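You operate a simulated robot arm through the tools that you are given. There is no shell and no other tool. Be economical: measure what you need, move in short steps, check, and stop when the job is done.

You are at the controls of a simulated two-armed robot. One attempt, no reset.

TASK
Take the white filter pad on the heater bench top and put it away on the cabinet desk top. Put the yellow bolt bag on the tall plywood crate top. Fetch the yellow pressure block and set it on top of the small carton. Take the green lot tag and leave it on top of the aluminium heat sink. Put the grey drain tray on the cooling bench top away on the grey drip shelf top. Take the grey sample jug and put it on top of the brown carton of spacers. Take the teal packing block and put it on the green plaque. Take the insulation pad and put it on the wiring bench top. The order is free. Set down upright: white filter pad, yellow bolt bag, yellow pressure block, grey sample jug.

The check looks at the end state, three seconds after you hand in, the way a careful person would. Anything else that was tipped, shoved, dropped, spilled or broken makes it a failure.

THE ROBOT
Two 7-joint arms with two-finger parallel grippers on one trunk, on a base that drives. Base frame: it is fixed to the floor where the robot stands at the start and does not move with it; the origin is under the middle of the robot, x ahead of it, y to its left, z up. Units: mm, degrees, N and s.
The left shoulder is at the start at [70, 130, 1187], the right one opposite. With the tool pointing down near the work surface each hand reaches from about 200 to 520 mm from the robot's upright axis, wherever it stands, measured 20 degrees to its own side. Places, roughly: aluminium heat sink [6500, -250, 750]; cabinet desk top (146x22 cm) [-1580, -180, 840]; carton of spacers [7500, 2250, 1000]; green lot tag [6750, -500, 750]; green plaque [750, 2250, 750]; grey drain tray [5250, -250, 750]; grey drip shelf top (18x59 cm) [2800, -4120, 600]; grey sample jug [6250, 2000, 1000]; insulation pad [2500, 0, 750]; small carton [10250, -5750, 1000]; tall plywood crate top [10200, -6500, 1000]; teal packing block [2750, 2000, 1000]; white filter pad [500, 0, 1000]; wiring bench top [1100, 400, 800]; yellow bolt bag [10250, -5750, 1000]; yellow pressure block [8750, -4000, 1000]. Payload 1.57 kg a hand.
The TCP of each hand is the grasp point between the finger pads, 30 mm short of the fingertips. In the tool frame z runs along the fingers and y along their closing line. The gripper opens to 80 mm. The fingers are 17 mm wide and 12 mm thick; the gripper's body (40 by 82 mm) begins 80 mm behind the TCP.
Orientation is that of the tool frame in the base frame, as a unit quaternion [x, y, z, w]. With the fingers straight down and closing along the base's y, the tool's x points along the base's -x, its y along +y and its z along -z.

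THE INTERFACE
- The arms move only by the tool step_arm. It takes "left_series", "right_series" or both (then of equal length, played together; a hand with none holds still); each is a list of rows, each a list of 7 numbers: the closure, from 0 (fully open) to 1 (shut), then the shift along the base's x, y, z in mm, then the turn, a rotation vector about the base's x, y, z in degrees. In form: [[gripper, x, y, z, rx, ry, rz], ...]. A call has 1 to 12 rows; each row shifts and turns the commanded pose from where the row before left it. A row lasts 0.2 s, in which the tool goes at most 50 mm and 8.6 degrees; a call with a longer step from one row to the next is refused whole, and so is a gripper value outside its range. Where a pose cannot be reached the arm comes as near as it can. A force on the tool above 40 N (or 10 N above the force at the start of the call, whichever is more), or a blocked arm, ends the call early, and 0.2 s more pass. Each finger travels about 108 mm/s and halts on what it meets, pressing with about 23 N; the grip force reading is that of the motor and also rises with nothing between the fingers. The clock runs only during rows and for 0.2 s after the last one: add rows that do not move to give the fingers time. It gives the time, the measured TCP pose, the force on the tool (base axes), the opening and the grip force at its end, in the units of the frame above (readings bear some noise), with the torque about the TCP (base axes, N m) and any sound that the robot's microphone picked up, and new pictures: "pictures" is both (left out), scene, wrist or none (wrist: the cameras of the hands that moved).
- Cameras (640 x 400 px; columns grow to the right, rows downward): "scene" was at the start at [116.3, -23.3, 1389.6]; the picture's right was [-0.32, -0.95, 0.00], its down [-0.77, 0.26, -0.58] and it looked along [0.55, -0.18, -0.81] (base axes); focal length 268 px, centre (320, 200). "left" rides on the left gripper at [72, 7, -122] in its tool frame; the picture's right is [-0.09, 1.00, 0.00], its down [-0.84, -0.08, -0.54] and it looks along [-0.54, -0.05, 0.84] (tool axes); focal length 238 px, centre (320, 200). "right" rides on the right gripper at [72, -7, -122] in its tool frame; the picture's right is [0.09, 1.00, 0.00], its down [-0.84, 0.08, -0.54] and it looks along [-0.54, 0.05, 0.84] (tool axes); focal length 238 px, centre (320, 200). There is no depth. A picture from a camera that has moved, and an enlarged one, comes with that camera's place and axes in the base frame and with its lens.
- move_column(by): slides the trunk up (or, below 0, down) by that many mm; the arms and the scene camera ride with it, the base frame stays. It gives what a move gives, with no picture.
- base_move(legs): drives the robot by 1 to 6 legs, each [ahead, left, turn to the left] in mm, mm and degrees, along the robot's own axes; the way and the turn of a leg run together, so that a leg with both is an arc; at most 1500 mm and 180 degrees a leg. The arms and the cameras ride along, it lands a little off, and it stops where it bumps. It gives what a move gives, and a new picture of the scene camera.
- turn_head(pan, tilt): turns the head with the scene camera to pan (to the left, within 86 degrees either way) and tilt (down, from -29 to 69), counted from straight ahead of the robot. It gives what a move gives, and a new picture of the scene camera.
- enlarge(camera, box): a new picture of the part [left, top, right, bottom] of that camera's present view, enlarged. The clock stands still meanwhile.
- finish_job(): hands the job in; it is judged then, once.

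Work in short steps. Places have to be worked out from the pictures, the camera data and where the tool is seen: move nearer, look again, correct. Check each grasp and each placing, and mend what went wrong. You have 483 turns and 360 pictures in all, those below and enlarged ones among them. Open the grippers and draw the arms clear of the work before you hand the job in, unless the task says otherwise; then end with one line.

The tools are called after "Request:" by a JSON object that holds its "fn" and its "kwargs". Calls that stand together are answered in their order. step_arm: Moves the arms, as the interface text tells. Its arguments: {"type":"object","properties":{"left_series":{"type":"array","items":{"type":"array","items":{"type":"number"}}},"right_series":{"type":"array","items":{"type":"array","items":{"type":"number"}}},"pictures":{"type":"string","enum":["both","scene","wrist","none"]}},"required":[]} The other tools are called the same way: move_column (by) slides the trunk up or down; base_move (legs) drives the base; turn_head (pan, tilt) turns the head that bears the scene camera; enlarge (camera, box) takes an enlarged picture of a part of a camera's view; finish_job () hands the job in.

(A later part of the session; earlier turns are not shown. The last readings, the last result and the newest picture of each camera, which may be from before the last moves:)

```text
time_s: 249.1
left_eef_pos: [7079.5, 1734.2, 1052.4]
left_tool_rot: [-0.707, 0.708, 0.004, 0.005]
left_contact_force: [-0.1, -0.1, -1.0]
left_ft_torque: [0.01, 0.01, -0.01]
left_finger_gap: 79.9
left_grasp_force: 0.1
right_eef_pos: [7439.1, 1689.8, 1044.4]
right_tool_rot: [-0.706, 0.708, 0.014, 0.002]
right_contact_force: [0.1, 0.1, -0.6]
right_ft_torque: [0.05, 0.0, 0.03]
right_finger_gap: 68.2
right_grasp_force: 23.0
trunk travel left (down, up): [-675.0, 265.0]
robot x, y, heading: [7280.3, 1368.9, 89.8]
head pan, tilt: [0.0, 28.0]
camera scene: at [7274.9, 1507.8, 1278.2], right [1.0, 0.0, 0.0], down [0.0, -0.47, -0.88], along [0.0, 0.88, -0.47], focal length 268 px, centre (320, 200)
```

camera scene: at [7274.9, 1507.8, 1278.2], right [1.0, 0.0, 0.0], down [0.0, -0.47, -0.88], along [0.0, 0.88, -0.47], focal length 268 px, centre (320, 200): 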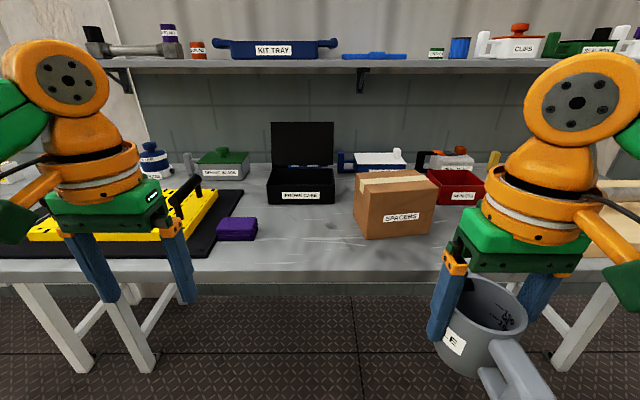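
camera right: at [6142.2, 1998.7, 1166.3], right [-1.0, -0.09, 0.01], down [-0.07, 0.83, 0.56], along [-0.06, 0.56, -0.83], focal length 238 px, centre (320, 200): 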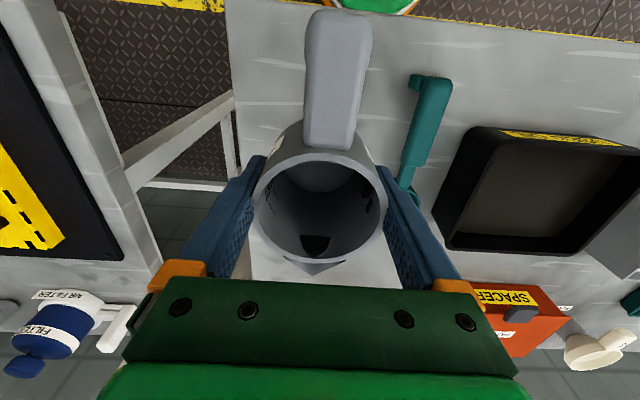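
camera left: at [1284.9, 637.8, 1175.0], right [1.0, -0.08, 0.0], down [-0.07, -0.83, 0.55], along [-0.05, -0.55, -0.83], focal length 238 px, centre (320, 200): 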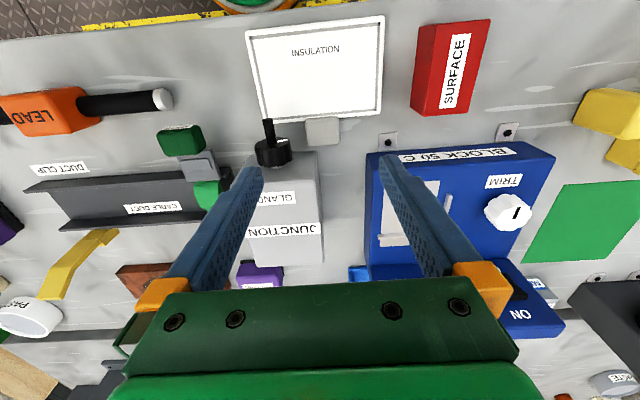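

The carton's top is at z≈990, centred near [7488, 2150]. I'll raise the trunk 150 mm and drive up to it.

Request:
{"fn": "move_column", "kwargs": {"by": 150}}

Request:
{"fn": "base_move", "kwargs": {"legs": [[0, -50, 0], [370, 0, 0]]}}

Request:
{"fn": "turn_head", "kwargs": {"pan": -20, "tilt": 48}}

Request:
{"fn": "step_arm", "kwargs": {"right_series": [[1, 0, 0, -10, 0, 0, 0]], "pictures": "wrist"}}

```text
time_s: 250.8
left_eef_pos: [7079.0, 1733.3, 1201.9]
left_tool_rot: [-0.706, 0.708, 0.004, 0.005]
left_contact_force: [-1.0, -0.4, -0.5]
left_ft_torque: [0.03, 0.06, 0.01]
left_finger_gap: 80.0
left_grasp_force: 0.0
right_eef_pos: [7438.6, 1689.7, 1194.3]
right_tool_rot: [-0.707, 0.708, 0.013, 0.002]
right_contact_force: [0.4, -0.8, -1.1]
right_ft_torque: [0.05, 0.03, -0.02]
right_finger_gap: 68.2
right_grasp_force: 22.9
trunk travel left (down, up): [-825.0, 115.0]
robot x, y, heading: [7279.3, 1370.0, 90.1]
head pan, tilt: [0.0, 28.0]
```

```text
time_s: 253.7
left_eef_pos: [7128.5, 2106.9, 1202.5]
left_tool_rot: [0.708, -0.706, -0.005, -0.006]
left_contact_force: [0.8, 0.7, -0.2]
left_ft_torque: [0.01, 0.03, -0.02]
left_finger_gap: 80.1
left_grasp_force: 0.1
right_eef_pos: [7486.0, 2064.1, 1195.0]
right_tool_rot: [0.707, -0.707, -0.014, -0.003]
right_contact_force: [0.1, 0.6, -1.8]
right_ft_torque: [0.01, 0.01, -0.02]
right_finger_gap: 68.0
right_grasp_force: 23.0
trunk travel left (down, up): [-825.0, 115.0]
robot x, y, heading: [7328.8, 1742.0, 90.0]
head pan, tilt: [0.0, 28.0]
camera scene: at [7324.5, 1880.8, 1428.5], right [1.0, 0.0, 0.0], down [0.0, -0.47, -0.88], along [0.0, 0.88, -0.47], focal length 268 px, centre (320, 200)
```

scene: 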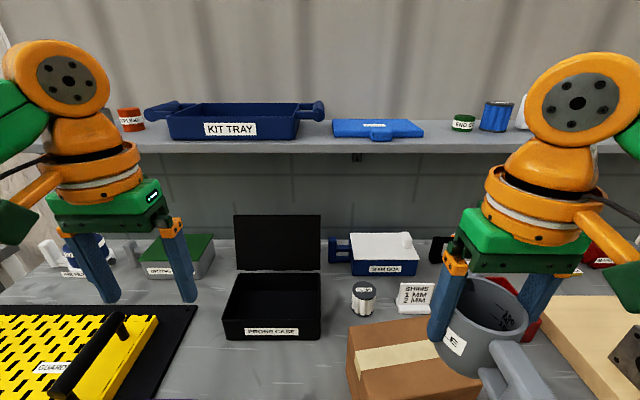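

```text
time_s: 254.6
left_eef_pos: [7129.4, 2108.7, 1202.3]
left_tool_rot: [0.708, -0.706, -0.003, -0.005]
left_contact_force: [-1.0, 0.7, 0.0]
left_ft_torque: [-0.01, 0.02, 0.04]
left_finger_gap: 80.0
left_grasp_force: 0.0
right_eef_pos: [7487.1, 2066.7, 1194.4]
right_tool_rot: [-0.707, 0.707, 0.013, 0.003]
right_contact_force: [0.2, 0.1, -1.3]
right_ft_torque: [0.03, -0.02, -0.01]
right_finger_gap: 68.4
right_grasp_force: 23.1
trunk travel left (down, up): [-825.0, 115.0]
robot x, y, heading: [7329.3, 1740.5, 89.8]
head pan, tilt: [-20.0, 48.0]
camera scene: at [7351.7, 1866.7, 1398.3], right [0.94, -0.34, 0.0], down [-0.25, -0.7, -0.67], along [0.23, 0.63, -0.74], focal length 268 px, centre (320, 200)
```

scene: 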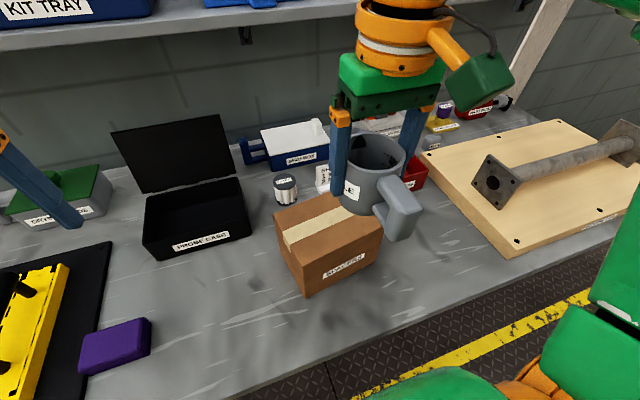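

```text
time_s: 255.0
left_eef_pos: [7128.9, 2109.7, 1202.7]
left_tool_rot: [0.707, -0.707, -0.004, -0.005]
left_contact_force: [-0.5, -0.8, 0.0]
left_ft_torque: [-0.01, -0.01, -0.04]
left_finger_gap: 80.2
left_grasp_force: 0.0
right_eef_pos: [7488.4, 2064.9, 1183.5]
right_tool_rot: [-0.707, 0.707, 0.014, 0.002]
right_contact_force: [0.3, 0.2, -1.4]
right_ft_torque: [0.01, 0.02, 0.0]
right_finger_gap: 68.4
right_grasp_force: 23.0
trunk travel left (down, up): [-825.0, 115.0]
robot x, y, heading: [7327.4, 1740.3, 90.0]
head pan, tilt: [-20.0, 48.0]
camera right: at [7497.9, 1990.0, 1305.8], right [-1.0, -0.09, 0.01], down [-0.07, 0.82, 0.56], along [-0.06, 0.56, -0.83], focal length 238 px, centre (320, 200)
```

right: 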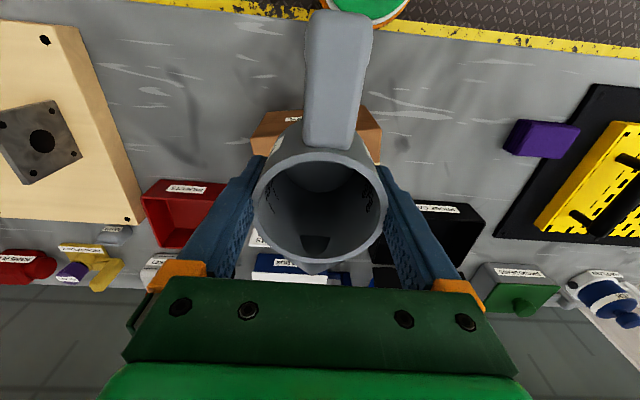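

The carton top is at z≈997, spanning roughly 155×117 mm and centred at [7470, 2150]. I'll drive 25 mm closer and bring the jug over it.

Request:
{"fn": "base_move", "kwargs": {"legs": [[30, 0, 0]]}}

Request:
{"fn": "step_arm", "kwargs": {"right_series": [[1, -6, 18, -25, 0, 0, 0], [1, -6, 18, -25, 0, 0, 0], [1, -6, 18, -25, 0, 0, 0], [1, 0, 0, -25, 0, 0, 0], [1, 0, 0, 0, 0, 0, 0]], "pictures": "both"}}

```text
time_s: 255.8
left_eef_pos: [7129.2, 2133.4, 1203.8]
left_tool_rot: [0.708, -0.706, -0.005, -0.007]
left_contact_force: [0.1, -1.3, 0.5]
left_ft_torque: [0.06, 0.0, 0.0]
left_finger_gap: 79.9
left_grasp_force: 0.1
right_eef_pos: [7489.2, 2087.0, 1186.0]
right_tool_rot: [0.707, -0.707, -0.015, -0.005]
right_contact_force: [0.5, -0.3, -1.3]
right_ft_torque: [0.06, 0.0, 0.0]
right_finger_gap: 68.5
right_grasp_force: 23.4
trunk travel left (down, up): [-825.0, 115.0]
robot x, y, heading: [7325.7, 1774.5, 89.9]
head pan, tilt: [-20.0, 48.0]
camera scene: at [7351.8, 1888.1, 1399.0], right [0.94, -0.34, 0.0], down [-0.25, -0.69, -0.67], along [0.23, 0.63, -0.74], focal length 268 px, centre (320, 200)
```

scene: 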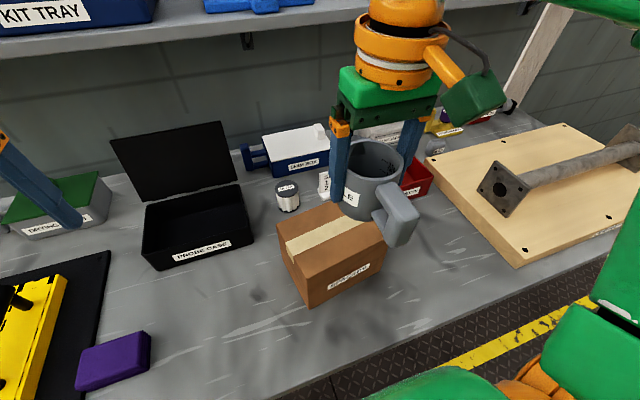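

```text
time_s: 257.0
left_eef_pos: [7128.4, 2137.7, 1203.3]
left_tool_rot: [0.708, -0.706, -0.004, -0.005]
left_contact_force: [0.5, -0.5, -0.3]
left_ft_torque: [0.02, 0.02, 0.01]
left_finger_gap: 80.0
left_grasp_force: 0.1
right_eef_pos: [7471.0, 2147.2, 1082.8]
right_tool_rot: [-0.707, 0.707, 0.013, 0.003]
right_contact_force: [0.5, -0.4, -0.9]
right_ft_torque: [0.04, 0.0, -0.01]
right_finger_gap: 68.4
right_grasp_force: 23.1
trunk travel left (down, up): [-825.0, 115.0]
robot x, y, heading: [7327.9, 1773.9, 90.1]
head pan, tilt: [-20.0, 48.0]
camera scene: at [7351.7, 1894.8, 1398.3], right [0.94, -0.34, 0.0], down [-0.25, -0.7, -0.67], along [0.23, 0.63, -0.74], focal length 268 px, centre (320, 200)
camera right: at [7481.0, 2073.3, 1204.5], right [-1.0, -0.09, 0.01], down [-0.07, 0.82, 0.56], along [-0.06, 0.56, -0.83], focal length 238 px, centre (320, 200)
```

scene: 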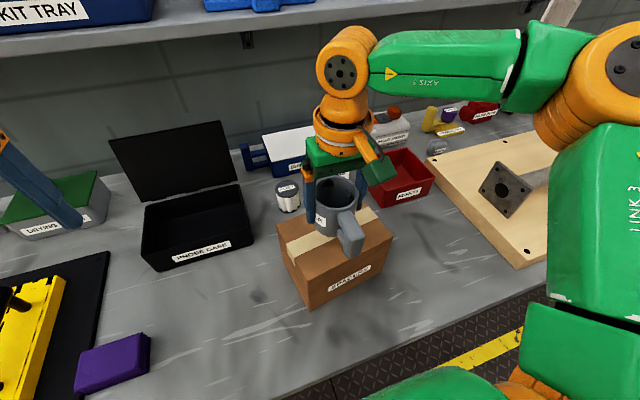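
right: 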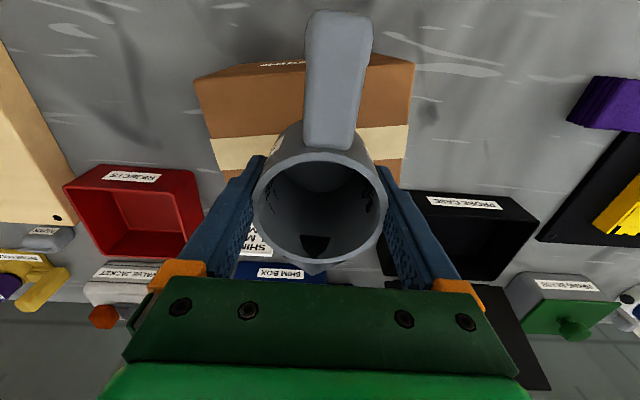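

It's well over the carton. I'll nudge by [+8, +5] and lower gently to contact.

Request:
{"fn": "step_arm", "kwargs": {"right_series": [[1, 8, 5, -12, 0, 0, 0], [1, 0, 0, -10, 0, 0, 0], [1, 0, 0, -3, 0, 0, 0], [1, 0, 0, 0, 0, 0, 0]], "pictures": "none"}}

Request:
{"fn": "step_arm", "kwargs": {"right_series": [[1, 0, 0, -3, 0, 0, 0], [1, 0, 0, -2, 0, 0, 0], [1, 0, 0, 0, 0, 0, 0]], "pictures": "none"}}

```text
time_s: 258.0
left_eef_pos: [7130.1, 2139.4, 1201.6]
left_tool_rot: [0.707, -0.707, -0.004, -0.005]
left_contact_force: [0.6, 0.5, 0.0]
left_ft_torque: [0.03, 0.02, 0.02]
left_finger_gap: 79.9
left_grasp_force: 0.0
right_eef_pos: [7480.2, 2153.0, 1058.3]
right_tool_rot: [0.707, -0.707, -0.013, -0.002]
right_contact_force: [-0.2, -0.9, -2.1]
right_ft_torque: [0.05, 0.03, 0.01]
right_finger_gap: 68.4
right_grasp_force: 22.8
trunk travel left (down, up): [-825.0, 115.0]
robot x, y, heading: [7329.5, 1775.3, 90.2]
head pan, tilt: [-20.0, 48.0]
```

```text
time_s: 258.8
left_eef_pos: [7129.5, 2138.3, 1203.4]
left_tool_rot: [0.708, -0.707, -0.004, -0.005]
left_contact_force: [-0.4, 0.8, 0.3]
left_ft_torque: [-0.01, 0.01, -0.04]
left_finger_gap: 80.0
left_grasp_force: 0.0
right_eef_pos: [7478.2, 2152.5, 1052.4]
right_tool_rot: [-0.707, 0.707, 0.013, 0.003]
right_contact_force: [0.2, 0.4, -0.8]
right_ft_torque: [0.01, -0.01, 0.02]
right_finger_gap: 68.1
right_grasp_force: 22.6
trunk travel left (down, up): [-825.0, 115.0]
robot x, y, heading: [7325.9, 1770.2, 89.8]
head pan, tilt: [-20.0, 48.0]
```

Request:
{"fn": "step_arm", "kwargs": {"right_series": [[1, 0, 0, -2, 0, 0, 0], [1, 0, 0, -2, 0, 0, 0], [1, 0, 0, 0, 0, 0, 0]], "pictures": "none"}}

Request:
{"fn": "step_arm", "kwargs": {"right_series": [[1, 0, 0, -2, 0, 0, 0], [1, 0, 0, -1, 0, 0, 0], [1, 0, 0, 0, 0, 0, 0]], "pictures": "none"}}

```text
time_s: 259.6
left_eef_pos: [7129.7, 2138.8, 1202.7]
left_tool_rot: [0.708, -0.706, -0.005, -0.005]
left_contact_force: [-0.8, 0.4, 0.6]
left_ft_torque: [-0.01, -0.01, -0.02]
left_finger_gap: 79.9
left_grasp_force: 0.1
right_eef_pos: [7478.3, 2152.7, 1050.4]
right_tool_rot: [0.707, -0.707, -0.013, -0.003]
right_contact_force: [-0.1, 0.0, -0.6]
right_ft_torque: [0.01, 0.02, 0.01]
right_finger_gap: 68.1
right_grasp_force: 23.6
trunk travel left (down, up): [-825.0, 115.0]
robot x, y, heading: [7325.1, 1767.1, 90.0]
head pan, tilt: [-20.0, 48.0]
```

```text
time_s: 260.4
left_eef_pos: [7129.6, 2138.1, 1202.1]
left_tool_rot: [0.708, -0.706, -0.004, -0.004]
left_contact_force: [-0.4, -0.5, -0.3]
left_ft_torque: [0.01, 0.02, -0.02]
left_finger_gap: 80.0
left_grasp_force: 0.1
right_eef_pos: [7479.6, 2153.8, 1047.3]
right_tool_rot: [-0.707, 0.707, 0.014, 0.003]
right_contact_force: [-0.6, -0.6, -1.2]
right_ft_torque: [0.04, 0.01, -0.02]
right_finger_gap: 68.1
right_grasp_force: 22.7
trunk travel left (down, up): [-825.0, 115.0]
robot x, y, heading: [7324.1, 1770.7, 90.2]
head pan, tilt: [-20.0, 48.0]
```

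There's still no contact at 1047, so I'll continue in small steps.

Request:
{"fn": "step_arm", "kwargs": {"right_series": [[1, 0, 0, -2, 0, 0, 0], [1, 0, 0, -2, 0, 0, 0], [1, 0, 0, -2, 0, 0, 0], [1, 0, 0, 0, 0, 0, 0]], "pictures": "wrist"}}

Request:
{"fn": "enlarge", "kwargs": {"camera": "scene", "box": [250, 150, 420, 320]}}

```text
time_s: 261.4
left_eef_pos: [7128.8, 2137.1, 1202.6]
left_tool_rot: [0.707, -0.707, -0.003, -0.006]
left_contact_force: [-0.7, 0.0, 0.1]
left_ft_torque: [-0.02, 0.02, -0.02]
left_finger_gap: 80.0
left_grasp_force: 0.1
right_eef_pos: [7478.6, 2151.4, 1042.8]
right_tool_rot: [0.708, -0.706, -0.014, -0.003]
right_contact_force: [1.5, 5.6, 15.4]
right_ft_torque: [0.06, -0.49, 0.16]
right_finger_gap: 68.0
right_grasp_force: 23.0
trunk travel left (down, up): [-825.0, 115.0]
robot x, y, heading: [7322.5, 1772.1, 89.6]
head pan, tilt: [-20.0, 48.0]
camera right: at [7487.5, 2076.2, 1164.3], right [-1.0, -0.09, 0.01], down [-0.07, 0.82, 0.56], along [-0.06, 0.56, -0.83], focal length 238 px, centre (320, 200)
```

right: 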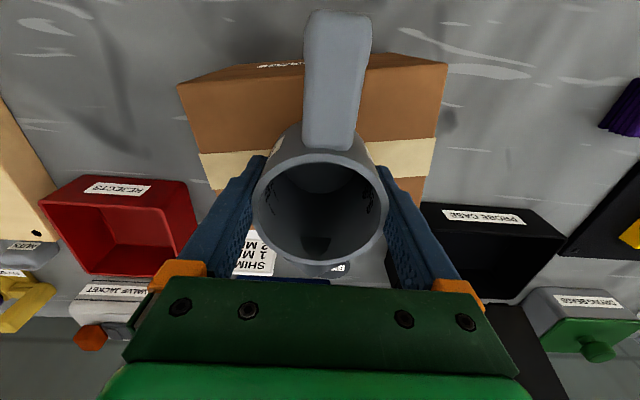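

```text
2.35 times, centred on (335, 235) of scene
camera zoom: at [7350.7, 1894.5, 1398.6], right [0.94, -0.34, 0.0], down [-0.25, -0.7, -0.67], along [0.23, 0.63, -0.74], focal length 631 px, centre (285, 118)
```

zoom: 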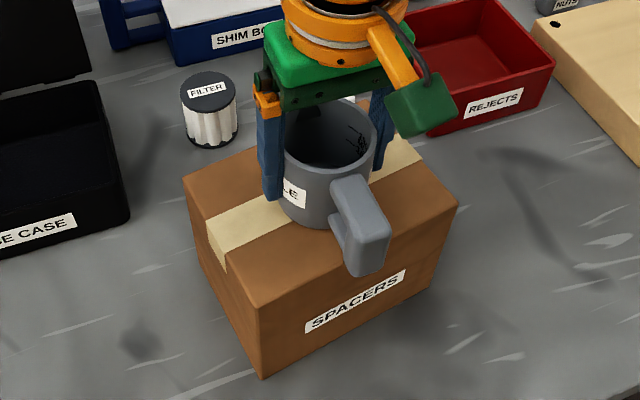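

The jug is resting on the carton, so I'll release and rise straight up.

Request:
{"fn": "step_arm", "kwargs": {"right_series": [[0.9, 0, 0, 1, 0, 0, 0], [0.1, 0, 0, 0, 0, 0, 0], [0, 0, 0, 0, 0, 0, 0], [0, 0, 0, 0, 0, 0, 0], [0, 0, 0, 15, 0, 0, 0], [0, 0, 0, 25, 0, 0, 0], [0, 0, 0, 30, 0, 0, 0], [0, 0, -20, 30, 0, 0, 0], [0, 0, -30, 20, 0, 0, 0]], "pictures": "both"}}

```text
time_s: 263.4
left_eef_pos: [7128.5, 2136.2, 1203.8]
left_tool_rot: [0.709, -0.706, -0.004, -0.006]
left_contact_force: [-0.2, 0.3, -0.7]
left_ft_torque: [0.04, -0.01, -0.01]
left_finger_gap: 79.9
left_grasp_force: 0.0
right_eef_pos: [7476.4, 2099.0, 1164.2]
right_tool_rot: [0.708, -0.706, -0.014, -0.003]
right_contact_force: [0.1, 0.0, -0.3]
right_ft_torque: [0.03, -0.01, -0.01]
right_finger_gap: 80.2
right_grasp_force: 0.0
trunk travel left (down, up): [-825.0, 115.0]
robot x, y, heading: [7330.0, 1768.4, 89.8]
head pan, tilt: [-20.0, 48.0]
camera scene: at [7351.5, 1892.6, 1398.5], right [0.94, -0.34, 0.0], down [-0.25, -0.7, -0.67], along [0.23, 0.63, -0.74], focal length 268 px, centre (320, 200)
camera right: at [7485.1, 2024.1, 1286.5], right [-1.0, -0.09, 0.01], down [-0.07, 0.82, 0.56], along [-0.06, 0.56, -0.83], focal length 238 px, centre (320, 200)
```

scene: 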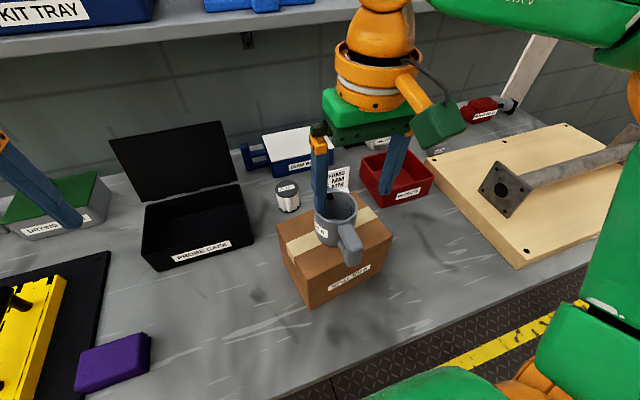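
right: 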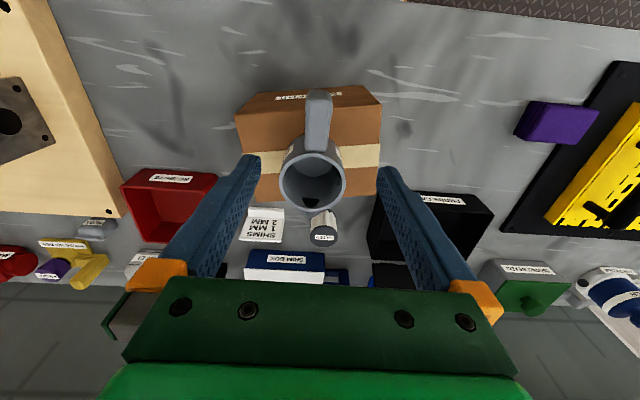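

The jug stands on the carton. Next are the green lot tag and heat sink near [6600, -400]. I'll back off, turn around and look.

Request:
{"fn": "base_move", "kwargs": {"legs": [[-450, 0, 0], [0, 750, 0], [0, 0, 180]]}}

Request:
{"fn": "turn_head", "kwargs": {"pan": 0, "tilt": 22}}

```text
time_s: 277.1
left_eef_pos: [6739.8, 959.8, 1202.1]
left_tool_rot: [0.722, 0.692, -0.005, 0.004]
left_contact_force: [0.1, 0.4, -0.7]
left_ft_torque: [-0.01, 0.04, -0.03]
left_finger_gap: 79.9
left_grasp_force: 0.1
right_eef_pos: [6394.2, 1011.8, 1163.5]
right_tool_rot: [0.722, 0.692, -0.002, 0.013]
right_contact_force: [-0.5, -0.4, -0.7]
right_ft_torque: [0.0, 0.05, -0.01]
right_finger_gap: 80.0
right_grasp_force: 0.0
trunk travel left (down, up): [-825.0, 115.0]
robot x, y, heading: [6557.8, 1336.5, -92.4]
head pan, tilt: [-20.0, 48.0]
camera scene: at [6522.1, 1211.4, 1398.3], right [-0.92, 0.38, 0.0], down [0.28, 0.69, -0.67], along [-0.26, -0.62, -0.74], focal length 268 px, centre (320, 200)
```

scene: 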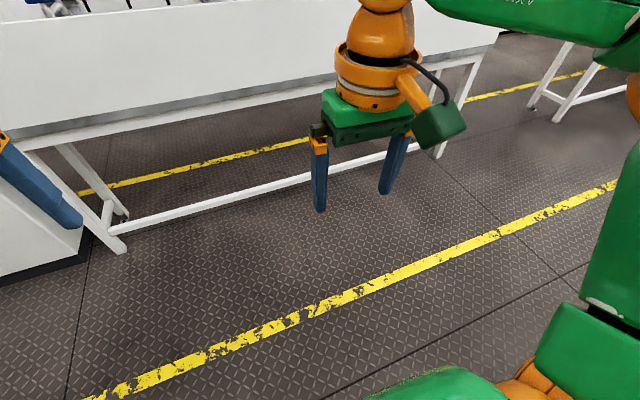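

```text
time_s: 278.0
left_eef_pos: [6739.6, 960.5, 1203.1]
left_tool_rot: [0.721, 0.692, -0.006, 0.003]
left_contact_force: [0.4, 0.3, 0.3]
left_ft_torque: [0.02, 0.0, -0.03]
left_finger_gap: 80.2
left_grasp_force: 0.0
right_eef_pos: [6394.9, 1011.5, 1164.3]
right_tool_rot: [0.722, 0.691, -0.003, 0.013]
right_contact_force: [0.8, -1.1, -1.0]
right_ft_torque: [0.0, -0.01, 0.02]
right_finger_gap: 80.1
right_grasp_force: 0.0
trunk travel left (down, up): [-825.0, 115.0]
robot x, y, heading: [6559.0, 1332.4, -92.6]
head pan, tilt: [0.0, 22.0]
camera scene: at [6548.3, 1191.6, 1437.8], right [-1.0, 0.04, 0.0], down [0.02, 0.38, -0.93], along [-0.04, -0.93, -0.38], focal length 268 px, centre (320, 200)
```

scene: 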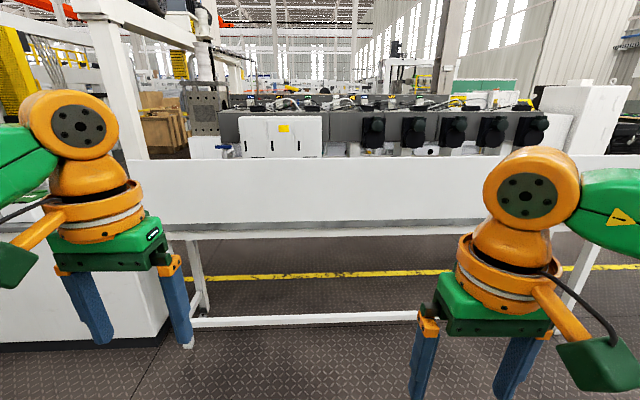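

This bench has a backboard, so it must be reached from the south side. There appears to be a gap around x≈4200, so I'll go there and look.

Request:
{"fn": "base_move", "kwargs": {"legs": [[0, 0, -87.5], [1200, 0, 0], [1150, 0, 0], [0, 0, 90]]}}

Request:
{"fn": "turn_head", "kwargs": {"pan": 25, "tilt": 25}}

Request:
{"fn": "turn_head", "kwargs": {"pan": -20, "tilt": 25}}

```text
time_s: 296.9
left_eef_pos: [4391.2, 1035.2, 1202.7]
left_tool_rot: [0.741, 0.671, -0.005, 0.003]
left_contact_force: [-0.8, -0.3, -0.3]
left_ft_torque: [-0.04, 0.03, -0.01]
left_finger_gap: 80.0
left_grasp_force: 0.2
right_eef_pos: [4050.1, 1108.0, 1164.3]
right_tool_rot: [0.741, 0.671, -0.003, 0.013]
right_contact_force: [-0.6, -0.4, 0.4]
right_ft_torque: [-0.02, -0.01, 0.03]
right_finger_gap: 79.8
right_grasp_force: 0.0
trunk travel left (down, up): [-825.0, 115.0]
robot x, y, heading: [4233.8, 1422.0, -95.6]
head pan, tilt: [0.0, 22.0]
camera scene: at [4213.2, 1278.8, 1437.9], right [-0.99, 0.1, 0.0], down [0.04, 0.37, -0.93], along [-0.09, -0.92, -0.37], focal length 268 px, centre (320, 200)
```

scene: 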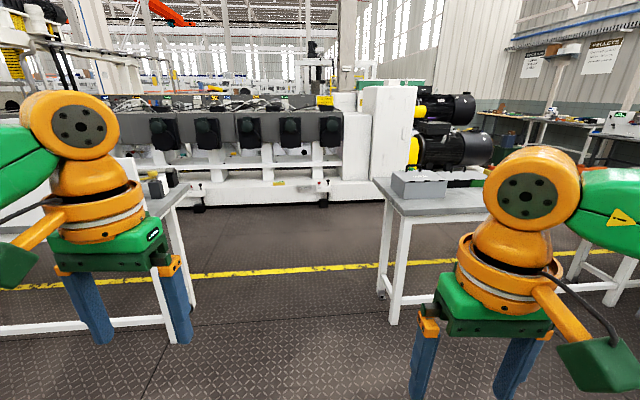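

```text
time_s: 297.8
left_eef_pos: [4390.8, 1036.2, 1202.2]
left_tool_rot: [0.741, 0.672, -0.005, 0.003]
left_contact_force: [0.1, -0.4, 0.3]
left_ft_torque: [0.02, 0.01, 0.01]
left_finger_gap: 79.5
left_grasp_force: 0.0
right_eef_pos: [4050.1, 1108.6, 1163.3]
right_tool_rot: [0.741, 0.671, -0.003, 0.014]
right_contact_force: [-0.5, -0.9, -0.1]
right_ft_torque: [-0.03, 0.02, 0.01]
right_finger_gap: 80.1
right_grasp_force: 0.0
trunk travel left (down, up): [-825.0, 115.0]
robot x, y, heading: [4231.0, 1422.7, -95.9]
head pan, tilt: [25.0, 25.0]
camera scene: at [4253.2, 1284.2, 1433.1], right [-0.94, -0.33, 0.0], down [-0.14, 0.4, -0.91], along [0.3, -0.86, -0.42], focal length 268 px, centre (320, 200)
```

scene: 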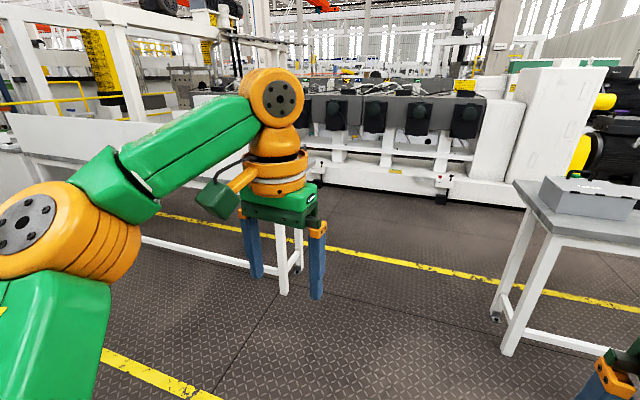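

```text
time_s: 298.9
left_eef_pos: [4392.5, 1036.8, 1202.0]
left_tool_rot: [0.741, 0.671, -0.005, 0.004]
left_contact_force: [0.6, 0.8, 0.5]
left_ft_torque: [-0.01, 0.02, 0.01]
left_finger_gap: 80.4
left_grasp_force: 0.1
right_eef_pos: [4049.9, 1108.9, 1163.2]
right_tool_rot: [0.741, 0.672, -0.004, 0.014]
right_contact_force: [0.0, -1.0, -0.4]
right_ft_torque: [0.01, 0.0, -0.01]
right_finger_gap: 79.9
right_grasp_force: 0.1
trunk travel left (down, up): [-825.0, 115.0]
robot x, y, heading: [4233.2, 1422.9, -95.9]
head pan, tilt: [-20.0, 25.0]
camera scene: at [4183.0, 1288.1, 1433.1], right [-0.9, 0.43, 0.0], down [0.18, 0.38, -0.91], along [-0.39, -0.82, -0.42], focal length 268 px, centre (320, 200)
```

scene: 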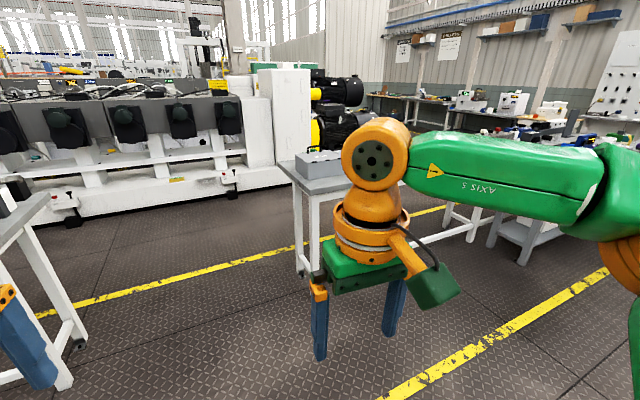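

There's a clear gap from x 3600 to 4930, leading to a south aisle (y≈-700 to -2100). I'll drive through and along it, then face the bench at the drain tray.

Request:
{"fn": "base_move", "kwargs": {"legs": [[0, 0, 5.9], [1400, 0, 0], [1350, 0, 0], [0, 0, 90]]}}

Request:
{"fn": "turn_head", "kwargs": {"pan": 0, "tilt": 20}}

```text
time_s: 316.8
left_eef_pos: [4588.0, -1172.7, 1203.1]
left_tool_rot: [0.012, 1.0, -0.002, 0.006]
left_contact_force: [-1.1, -0.2, -0.5]
left_ft_torque: [-0.01, -0.03, 0.01]
left_finger_gap: 80.0
left_grasp_force: 0.0
right_eef_pos: [4540.0, -1518.5, 1163.6]
right_tool_rot: [0.014, 1.0, 0.008, 0.011]
right_contact_force: [0.6, 0.5, 0.7]
right_ft_torque: [0.0, -0.01, 0.0]
right_finger_gap: 80.1
right_grasp_force: 0.1
trunk travel left (down, up): [-825.0, 115.0]
robot x, y, heading: [4213.8, -1360.9, -1.6]
head pan, tilt: [-20.0, 25.0]
camera scene: at [4347.3, -1397.2, 1433.1], right [-0.37, -0.93, 0.0], down [-0.39, 0.16, -0.91], along [0.84, -0.33, -0.42], focal length 268 px, centre (320, 200)
```

scene: 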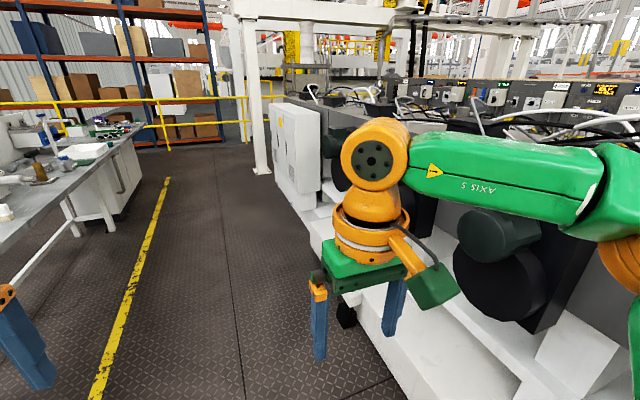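

```text
time_s: 317.6
left_eef_pos: [4586.8, -1172.5, 1201.9]
left_tool_rot: [0.013, 1.0, -0.002, 0.006]
left_contact_force: [-0.1, 0.1, 0.1]
left_ft_torque: [-0.01, -0.01, -0.04]
left_finger_gap: 79.9
left_grasp_force: 0.0
right_eef_pos: [4540.7, -1517.7, 1163.7]
right_tool_rot: [0.014, 1.0, 0.007, 0.011]
right_contact_force: [-0.1, 0.1, 0.4]
right_ft_torque: [0.0, -0.02, 0.0]
right_finger_gap: 79.9
right_grasp_force: 0.1
trunk travel left (down, up): [-825.0, 115.0]
robot x, y, heading: [4213.2, -1362.9, -1.8]
head pan, tilt: [0.0, 20.0]
camera scene: at [4354.7, -1365.6, 1441.1], right [-0.03, -1.0, 0.0], down [-0.34, 0.01, -0.94], along [0.94, -0.03, -0.34], focal length 268 px, centre (320, 200)
```

scene: 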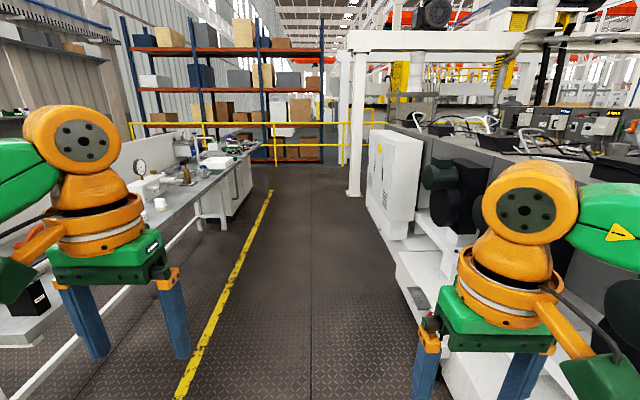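

The aisle is clear. I'll drive to x≈6600 and turn to face the bench holding the lot tag and heat sink.

Request:
{"fn": "base_move", "kwargs": {"legs": [[0, 0, 1.8], [1200, 0, 0], [1180, 0, 0], [0, 0, 90]]}}

Request:
{"fn": "turn_head", "kwargs": {"pan": 0, "tilt": 28}}

```text
time_s: 333.6
left_eef_pos: [6399.0, -1004.2, 1203.0]
left_tool_rot: [0.714, -0.701, -0.004, -0.005]
left_contact_force: [0.3, -1.3, 0.8]
left_ft_torque: [0.01, -0.01, 0.02]
left_finger_gap: 79.7
left_grasp_force: 0.0
right_eef_pos: [6745.8, -1035.5, 1163.9]
right_tool_rot: [0.713, -0.701, -0.013, -0.003]
right_contact_force: [-0.3, -0.5, 0.0]
right_ft_torque: [0.02, 0.02, -0.02]
right_finger_gap: 80.2
right_grasp_force: 0.1
trunk travel left (down, up): [-825.0, 115.0]
robot x, y, heading: [6604.4, -1370.7, 90.9]
head pan, tilt: [0.0, 20.0]
camera scene: at [6597.7, -1224.8, 1441.2], right [1.0, 0.02, 0.0], down [0.01, -0.34, -0.94], along [-0.02, 0.94, -0.34], focal length 268 px, centre (320, 200)
```

scene: 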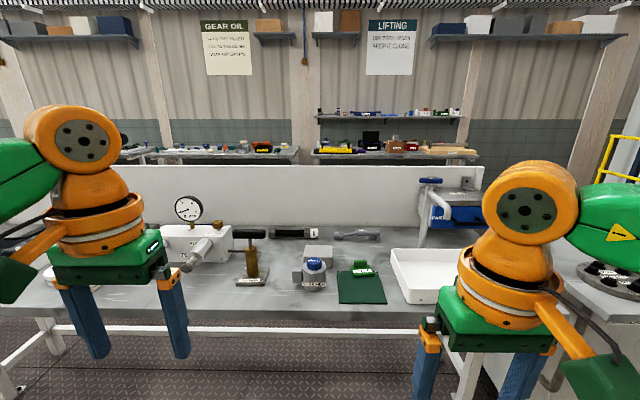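

```text
time_s: 334.3
left_eef_pos: [6398.1, -1004.7, 1202.1]
left_tool_rot: [0.713, -0.701, -0.004, -0.004]
left_contact_force: [0.8, 0.3, -0.8]
left_ft_torque: [0.02, -0.03, 0.02]
left_finger_gap: 79.9
left_grasp_force: 0.1
right_eef_pos: [6746.2, -1035.9, 1164.1]
right_tool_rot: [0.713, -0.701, -0.014, -0.002]
right_contact_force: [0.3, -0.1, 0.1]
right_ft_torque: [-0.03, -0.02, 0.04]
right_finger_gap: 79.8
right_grasp_force: 0.1
trunk travel left (down, up): [-825.0, 115.0]
robot x, y, heading: [6600.9, -1367.4, 90.8]
head pan, tilt: [0.0, 28.0]
camera scene: at [6597.5, -1226.7, 1428.3], right [1.0, 0.02, 0.0], down [0.01, -0.47, -0.88], along [-0.01, 0.88, -0.47], focal length 268 px, centre (320, 200)
```

scene: 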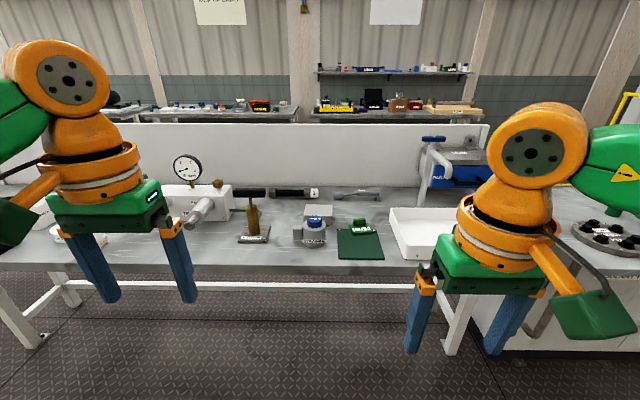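

I'll enlarge the middle part to identify the tag and heat sink.

Request:
{"fn": "enlarge", "kwargs": {"camera": "scene", "box": [140, 150, 440, 280]}}

```text
2.13 times, centred on (290, 215) of scene
camera zoom: at [6597.5, -1226.7, 1428.3], right [1.0, 0.02, 0.0], down [0.01, -0.47, -0.88], along [-0.01, 0.88, -0.47], focal length 572 px, centre (384, 168)
```

zoom: 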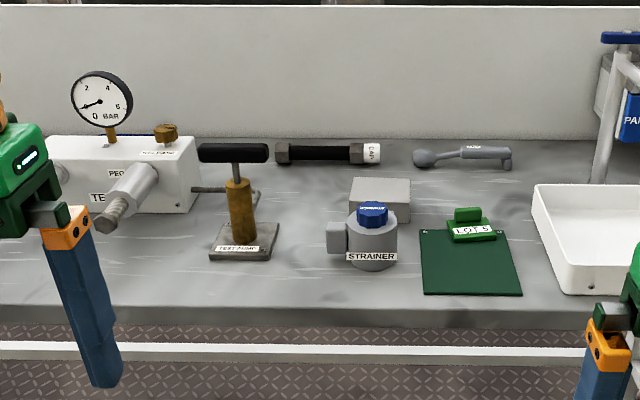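

The "LOT 5" tag is at ≈[6739, -380] on a dark green mat, and the heat sink is the aluminium block behind the strainer at ≈[6584, -306]. That's deep on the bench, so I'll first test the right hand's forward reach in free air.

Request:
{"fn": "step_arm", "kwargs": {"right_series": [[0, 5, 20, -45, 0, 0, 0], [0, 5, 20, -45, 0, 0, 0], [0, 5, 20, -45, 0, 0, 0], [0, 5, 30, -30, 0, 0, 0], [0, 0, 30, 0, 0, 0, 0], [0, 0, 30, 0, 0, 0, 0], [0, 0, 30, 0, 0, 0, 0], [0, 0, 0, 0, 0, 0, 0]], "pictures": "none"}}

Request:
{"fn": "step_arm", "kwargs": {"right_series": [[0, 0, 0, -45, 0, 0, 0], [0, 0, 0, -45, 0, 0, 0], [0, 0, 0, 0, 0, 0, 0]], "pictures": "none"}}

```text
time_s: 336.1
left_eef_pos: [6399.3, -1004.4, 1202.3]
left_tool_rot: [0.713, -0.701, -0.004, -0.005]
left_contact_force: [0.3, 0.1, -1.2]
left_ft_torque: [0.01, -0.01, 0.0]
left_finger_gap: 79.9
left_grasp_force: 0.1
right_eef_pos: [6802.5, -922.0, 1012.6]
right_tool_rot: [0.713, -0.701, -0.014, -0.003]
right_contact_force: [-0.7, 0.2, 0.6]
right_ft_torque: [-0.01, 0.03, 0.0]
right_finger_gap: 80.1
right_grasp_force: 0.0
right hand out of reach, approached as far as the arm can: row 5, 6, 7
trunk travel left (down, up): [-825.0, 115.0]
robot x, y, heading: [6601.8, -1367.0, 91.1]
head pan, tilt: [0.0, 28.0]
```

```text
time_s: 336.9
left_eef_pos: [6398.3, -1003.9, 1202.2]
left_tool_rot: [0.714, -0.701, -0.003, -0.005]
left_contact_force: [0.2, -0.2, 0.0]
left_ft_torque: [0.01, 0.0, 0.0]
left_finger_gap: 80.0
left_grasp_force: 0.1
right_eef_pos: [6813.8, -947.4, 933.1]
right_tool_rot: [0.714, -0.7, -0.014, -0.002]
right_contact_force: [0.4, -0.9, -0.1]
right_ft_torque: [-0.04, -0.03, 0.0]
right_finger_gap: 79.8
right_grasp_force: 0.1
right hand out of reach, approached as far as the arm can: row 1, 2
trunk travel left (down, up): [-825.0, 115.0]
robot x, y, heading: [6601.1, -1368.8, 90.9]
head pan, tilt: [0.0, 28.0]
```

Reach is about 445 mm ahead at about 200 mm to the side, with the shoulder 170 above the TCP. I'll raise the hand, lower the trunk 90 mm and approach the tag.

Request:
{"fn": "step_arm", "kwargs": {"right_series": [[0, -10, -20, 45, 0, 0, 0], [0, -10, -20, 45, 0, 0, 0], [0, 0, 0, 45, 0, 0, 0], [0, 0, 0, 45, 0, 0, 0]], "pictures": "none"}}

Request:
{"fn": "move_column", "kwargs": {"by": -90}}

Request:
{"fn": "base_move", "kwargs": {"legs": [[0, 50, -1], [560, 0, 0]]}}

Request:
{"fn": "turn_head", "kwargs": {"pan": -15, "tilt": 45}}

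Request:
{"fn": "step_arm", "kwargs": {"right_series": [[0, 0, 0, 0, 0, 0, 0]], "pictures": "wrist"}}

```text
refused: row 1 steps farther than a row can; nothing moved
```

```text
time_s: 338.1
left_eef_pos: [6399.4, -1004.5, 1113.3]
left_tool_rot: [0.713, -0.701, -0.004, -0.005]
left_contact_force: [0.1, 0.2, -0.7]
left_ft_torque: [0.0, 0.02, -0.01]
left_finger_gap: 79.9
left_grasp_force: 0.1
right_eef_pos: [6814.1, -947.7, 843.5]
right_tool_rot: [0.713, -0.701, -0.015, -0.003]
right_contact_force: [-0.4, 0.3, 0.4]
right_ft_torque: [-0.02, -0.02, 0.0]
right_finger_gap: 80.1
right_grasp_force: 0.1
trunk travel left (down, up): [-735.0, 205.0]
robot x, y, heading: [6604.9, -1367.5, 90.6]
head pan, tilt: [0.0, 28.0]
```

```text
time_s: 341.0
left_eef_pos: [6353.3, -629.7, 1112.7]
left_tool_rot: [-0.707, 0.708, 0.006, 0.006]
left_contact_force: [-0.5, -0.7, 0.0]
left_ft_torque: [0.02, 0.0, -0.03]
left_finger_gap: 80.1
left_grasp_force: 0.0
right_eef_pos: [6770.4, -588.1, 843.4]
right_tool_rot: [-0.707, 0.707, 0.002, -0.005]
right_contact_force: [-0.1, -5.1, 4.1]
right_ft_torque: [0.05, -0.45, 0.2]
right_finger_gap: 79.4
right_grasp_force: 0.0
trunk travel left (down, up): [-735.0, 205.0]
robot x, y, heading: [6556.9, -995.8, 89.6]
head pan, tilt: [0.0, 28.0]
stopped in leg 2: the force on the tool passed its limit at 116 N (the readings are from after the stop); the commanded pose is now the measured one
camera scene: at [6548.1, -857.1, 1338.6], right [1.0, 0.0, 0.0], down [0.0, -0.47, -0.88], along [0.0, 0.88, -0.47], focal length 268 px, centre (320, 200)
```

scene: 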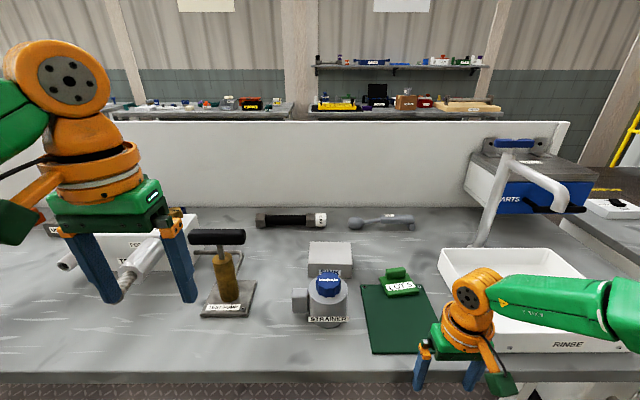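

```text
time_s: 341.8
left_eef_pos: [6353.8, -630.7, 1113.2]
left_tool_rot: [-0.706, 0.708, 0.004, 0.006]
left_contact_force: [0.2, 0.6, -0.2]
left_ft_torque: [-0.04, 0.01, -0.03]
left_finger_gap: 80.1
left_grasp_force: 0.0
right_eef_pos: [6770.1, -589.2, 842.7]
right_tool_rot: [-0.706, 0.708, 0.003, -0.005]
right_contact_force: [0.7, -5.3, 5.0]
right_ft_torque: [0.07, -0.5, 0.33]
right_finger_gap: 79.2
right_grasp_force: 0.1
trunk travel left (down, up): [-735.0, 205.0]
robot x, y, heading: [6552.9, -991.7, 89.6]
head pan, tilt: [-15.0, 45.0]
camera scene: at [6569.3, -869.9, 1312.9], right [0.97, -0.26, 0.0], down [-0.18, -0.68, -0.71], along [0.18, 0.69, -0.7], focal length 268 px, centre (320, 200)
```

scene: 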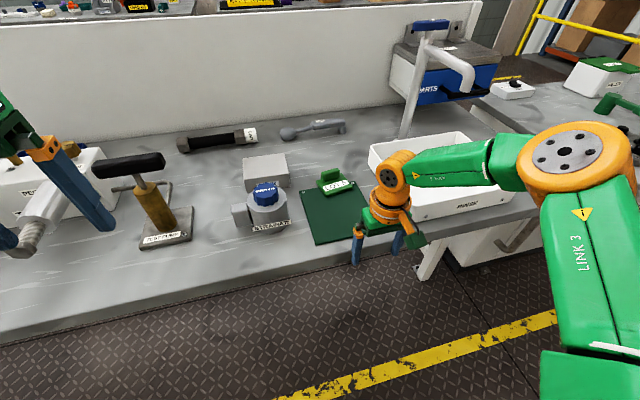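

```text
time_s: 342.2
left_eef_pos: [6353.5, -629.8, 1113.7]
left_tool_rot: [-0.706, 0.708, 0.005, 0.006]
left_contact_force: [-0.4, 1.1, 0.7]
left_ft_torque: [0.0, 0.0, -0.01]
left_finger_gap: 79.7
left_grasp_force: 0.0
right_eef_pos: [6770.5, -588.0, 843.2]
right_tool_rot: [-0.706, 0.708, 0.002, -0.005]
right_contact_force: [0.5, -5.2, 4.2]
right_ft_torque: [0.05, -0.55, 0.27]
right_finger_gap: 79.3
right_grasp_force: 0.1
trunk travel left (down, up): [-735.0, 205.0]
robot x, y, heading: [6553.2, -997.0, 89.8]
head pan, tilt: [-15.0, 45.0]
camera right: at [6779.3, -660.2, 966.8], right [-1.0, -0.09, 0.01], down [-0.07, 0.84, 0.54], along [-0.06, 0.54, -0.84], focal length 238 px, centre (320, 200)
```

right: 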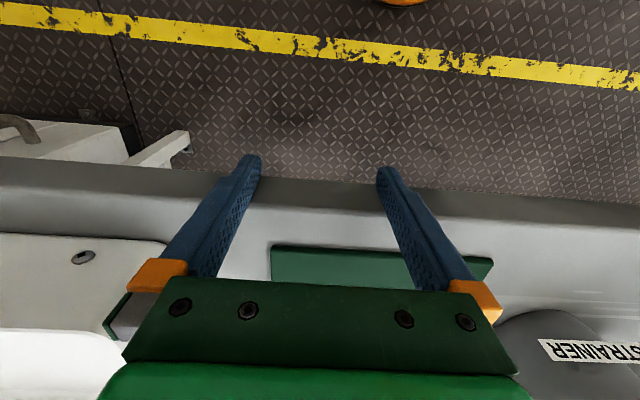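

My raise was refused for being too long, so the low hand bumped the bench edge. Nothing on the bench moved. I'll back off first, then raise the hand.

Request:
{"fn": "base_move", "kwargs": {"legs": [[-120, 0, 0]]}}

Request:
{"fn": "step_arm", "kwargs": {"right_series": [[0, -5, -15, 45, 0, 0, 0], [0, -5, -15, 45, 0, 0, 0], [0, 0, 0, 45, 0, 0, 0], [0, 0, 0, 45, 0, 0, 0], [0, 0, 0, 20, 0, 0, 0], [0, 0, 0, 0, 0, 0, 0]], "pictures": "none"}}

```text
time_s: 343.4
left_eef_pos: [6353.2, -744.8, 1111.4]
left_tool_rot: [0.708, -0.706, -0.002, -0.004]
left_contact_force: [-0.5, 0.0, 0.8]
left_ft_torque: [0.02, 0.0, 0.0]
left_finger_gap: 80.1
left_grasp_force: 0.1
right_eef_pos: [6769.7, -703.0, 841.7]
right_tool_rot: [0.708, -0.707, -0.002, 0.007]
right_contact_force: [1.1, -0.4, 0.0]
right_ft_torque: [-0.02, 0.0, -0.01]
right_finger_gap: 80.1
right_grasp_force: 0.0
trunk travel left (down, up): [-735.0, 205.0]
robot x, y, heading: [6553.2, -1113.8, 90.0]
head pan, tilt: [-15.0, 45.0]
camera scene: at [6569.6, -983.2, 1312.2], right [0.97, -0.26, 0.0], down [-0.18, -0.68, -0.71], along [0.18, 0.68, -0.71], focal length 268 px, centre (320, 200)
```

scene: 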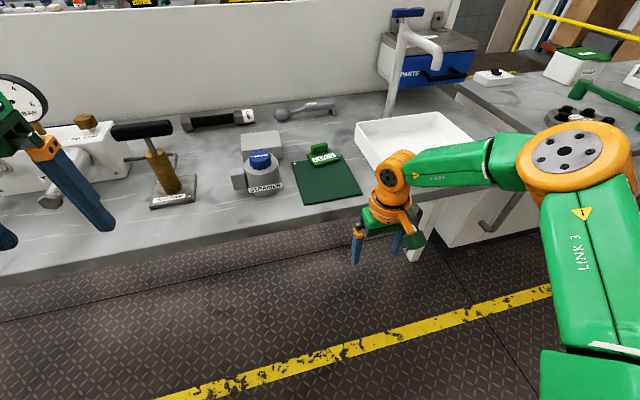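

```text
time_s: 344.8
left_eef_pos: [6351.6, -747.2, 1113.0]
left_tool_rot: [0.708, -0.706, -0.002, -0.004]
left_contact_force: [0.3, 0.0, -0.2]
left_ft_torque: [0.02, 0.0, 0.02]
left_finger_gap: 79.9
left_grasp_force: 0.0
right_eef_pos: [6756.6, -734.6, 1042.0]
right_tool_rot: [0.709, -0.706, -0.002, 0.005]
right_contact_force: [-0.3, -0.4, 0.1]
right_ft_torque: [0.01, -0.01, 0.0]
right_finger_gap: 80.1
right_grasp_force: 0.0
trunk travel left (down, up): [-735.0, 205.0]
robot x, y, heading: [6552.8, -1115.5, 89.8]
head pan, tilt: [-15.0, 45.0]
```

The hand is at z 1042 and clear. I'll drive in 320 mm.

Request:
{"fn": "base_move", "kwargs": {"legs": [[320, 0, 0]]}}

Request:
{"fn": "step_arm", "kwargs": {"right_series": [[0, 0, 0, 0, 0, 0, 0]], "pictures": "wrist"}}

```text
time_s: 347.0
left_eef_pos: [6351.0, -426.3, 1113.7]
left_tool_rot: [0.709, -0.705, -0.003, -0.005]
left_contact_force: [0.1, -0.4, -0.2]
left_ft_torque: [0.0, -0.01, 0.0]
left_finger_gap: 79.8
left_grasp_force: 0.1
right_eef_pos: [6755.0, -412.8, 1040.8]
right_tool_rot: [0.708, -0.706, -0.003, 0.005]
right_contact_force: [0.3, -0.4, 0.1]
right_ft_torque: [0.03, 0.0, 0.03]
right_finger_gap: 80.1
right_grasp_force: 0.0
trunk travel left (down, up): [-735.0, 205.0]
robot x, y, heading: [6553.5, -795.8, 90.3]
head pan, tilt: [-15.0, 45.0]
camera scene: at [6568.7, -664.8, 1312.7], right [0.97, -0.26, 0.0], down [-0.18, -0.68, -0.71], along [0.18, 0.68, -0.71], focal length 268 px, centre (320, 200)
```

scene: 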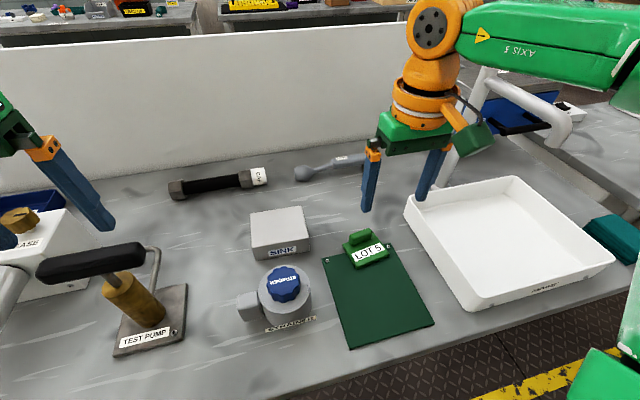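

```text
time_s: 347.4
left_eef_pos: [6351.0, -425.3, 1112.3]
left_tool_rot: [0.709, -0.706, -0.004, -0.005]
left_contact_force: [0.3, -0.3, -0.3]
left_ft_torque: [0.0, -0.01, -0.02]
left_finger_gap: 79.9
left_grasp_force: 0.1
right_eef_pos: [6755.1, -411.4, 1040.6]
right_tool_rot: [0.709, -0.706, -0.002, 0.006]
right_contact_force: [1.2, -0.9, 0.2]
right_ft_torque: [0.0, 0.02, 0.01]
right_finger_gap: 79.9
right_grasp_force: 0.0
trunk travel left (down, up): [-735.0, 205.0]
robot x, y, heading: [6551.7, -795.4, 90.2]
head pan, tilt: [-15.0, 45.0]
camera right: at [6764.9, -483.0, 1164.7], right [-1.0, -0.1, 0.01], down [-0.07, 0.84, 0.54], along [-0.06, 0.54, -0.84], focal length 238 px, centre (320, 200)
```

right: 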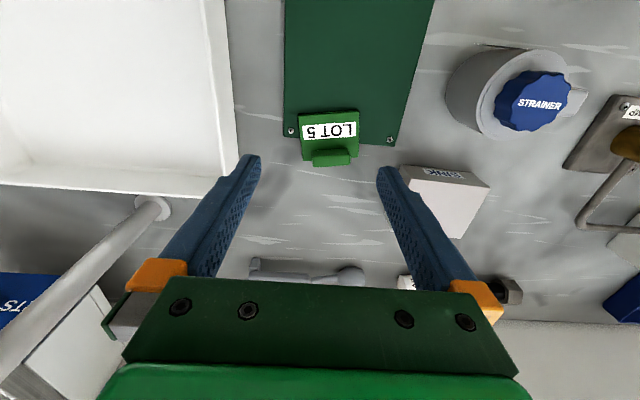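

The tag's ridge is at ≈[6737, -370], about 48 mm wide in x, and the block labelled SINK is at ≈[6582, -330]. I'll zoom on both.

Request:
{"fn": "enlarge", "kwargs": {"camera": "right", "box": [260, 80, 520, 250]}}

Request:
{"fn": "enlarge", "kwargs": {"camera": "scene", "box": [220, 190, 420, 330]}}

```text
2.35 times, centred on (390, 165) of right
camera zoom: at [6764.9, -483.0, 1164.7], right [-1.0, -0.1, 0.01], down [-0.07, 0.84, 0.54], along [-0.06, 0.54, -0.84], focal length 561 px, centre (155, 282)
```

zoom: 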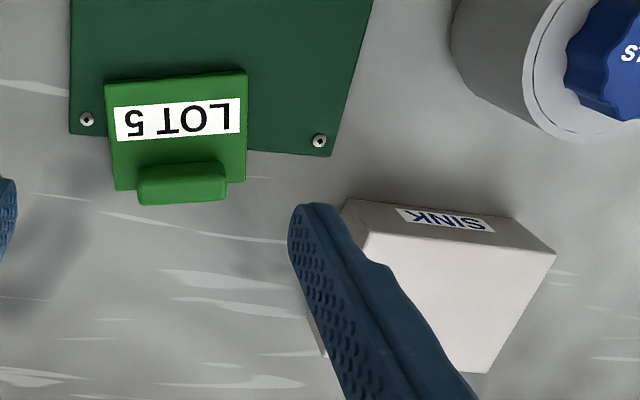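

```text
2.86 times, centred on (320, 260) of scene
camera zoom: at [6568.7, -663.3, 1312.5], right [0.97, -0.26, 0.0], down [-0.18, -0.68, -0.71], along [0.18, 0.68, -0.71], focal length 766 px, centre (320, 29)
```

zoom: 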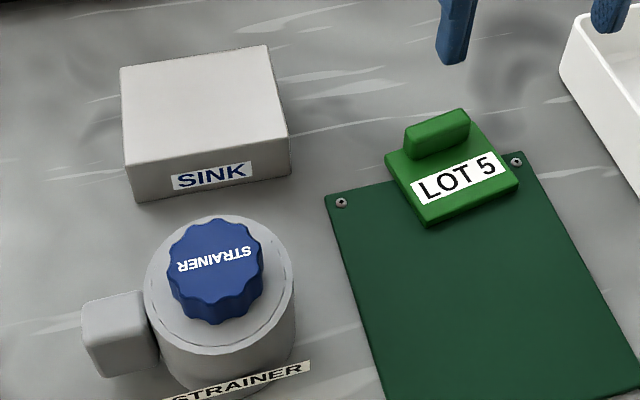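

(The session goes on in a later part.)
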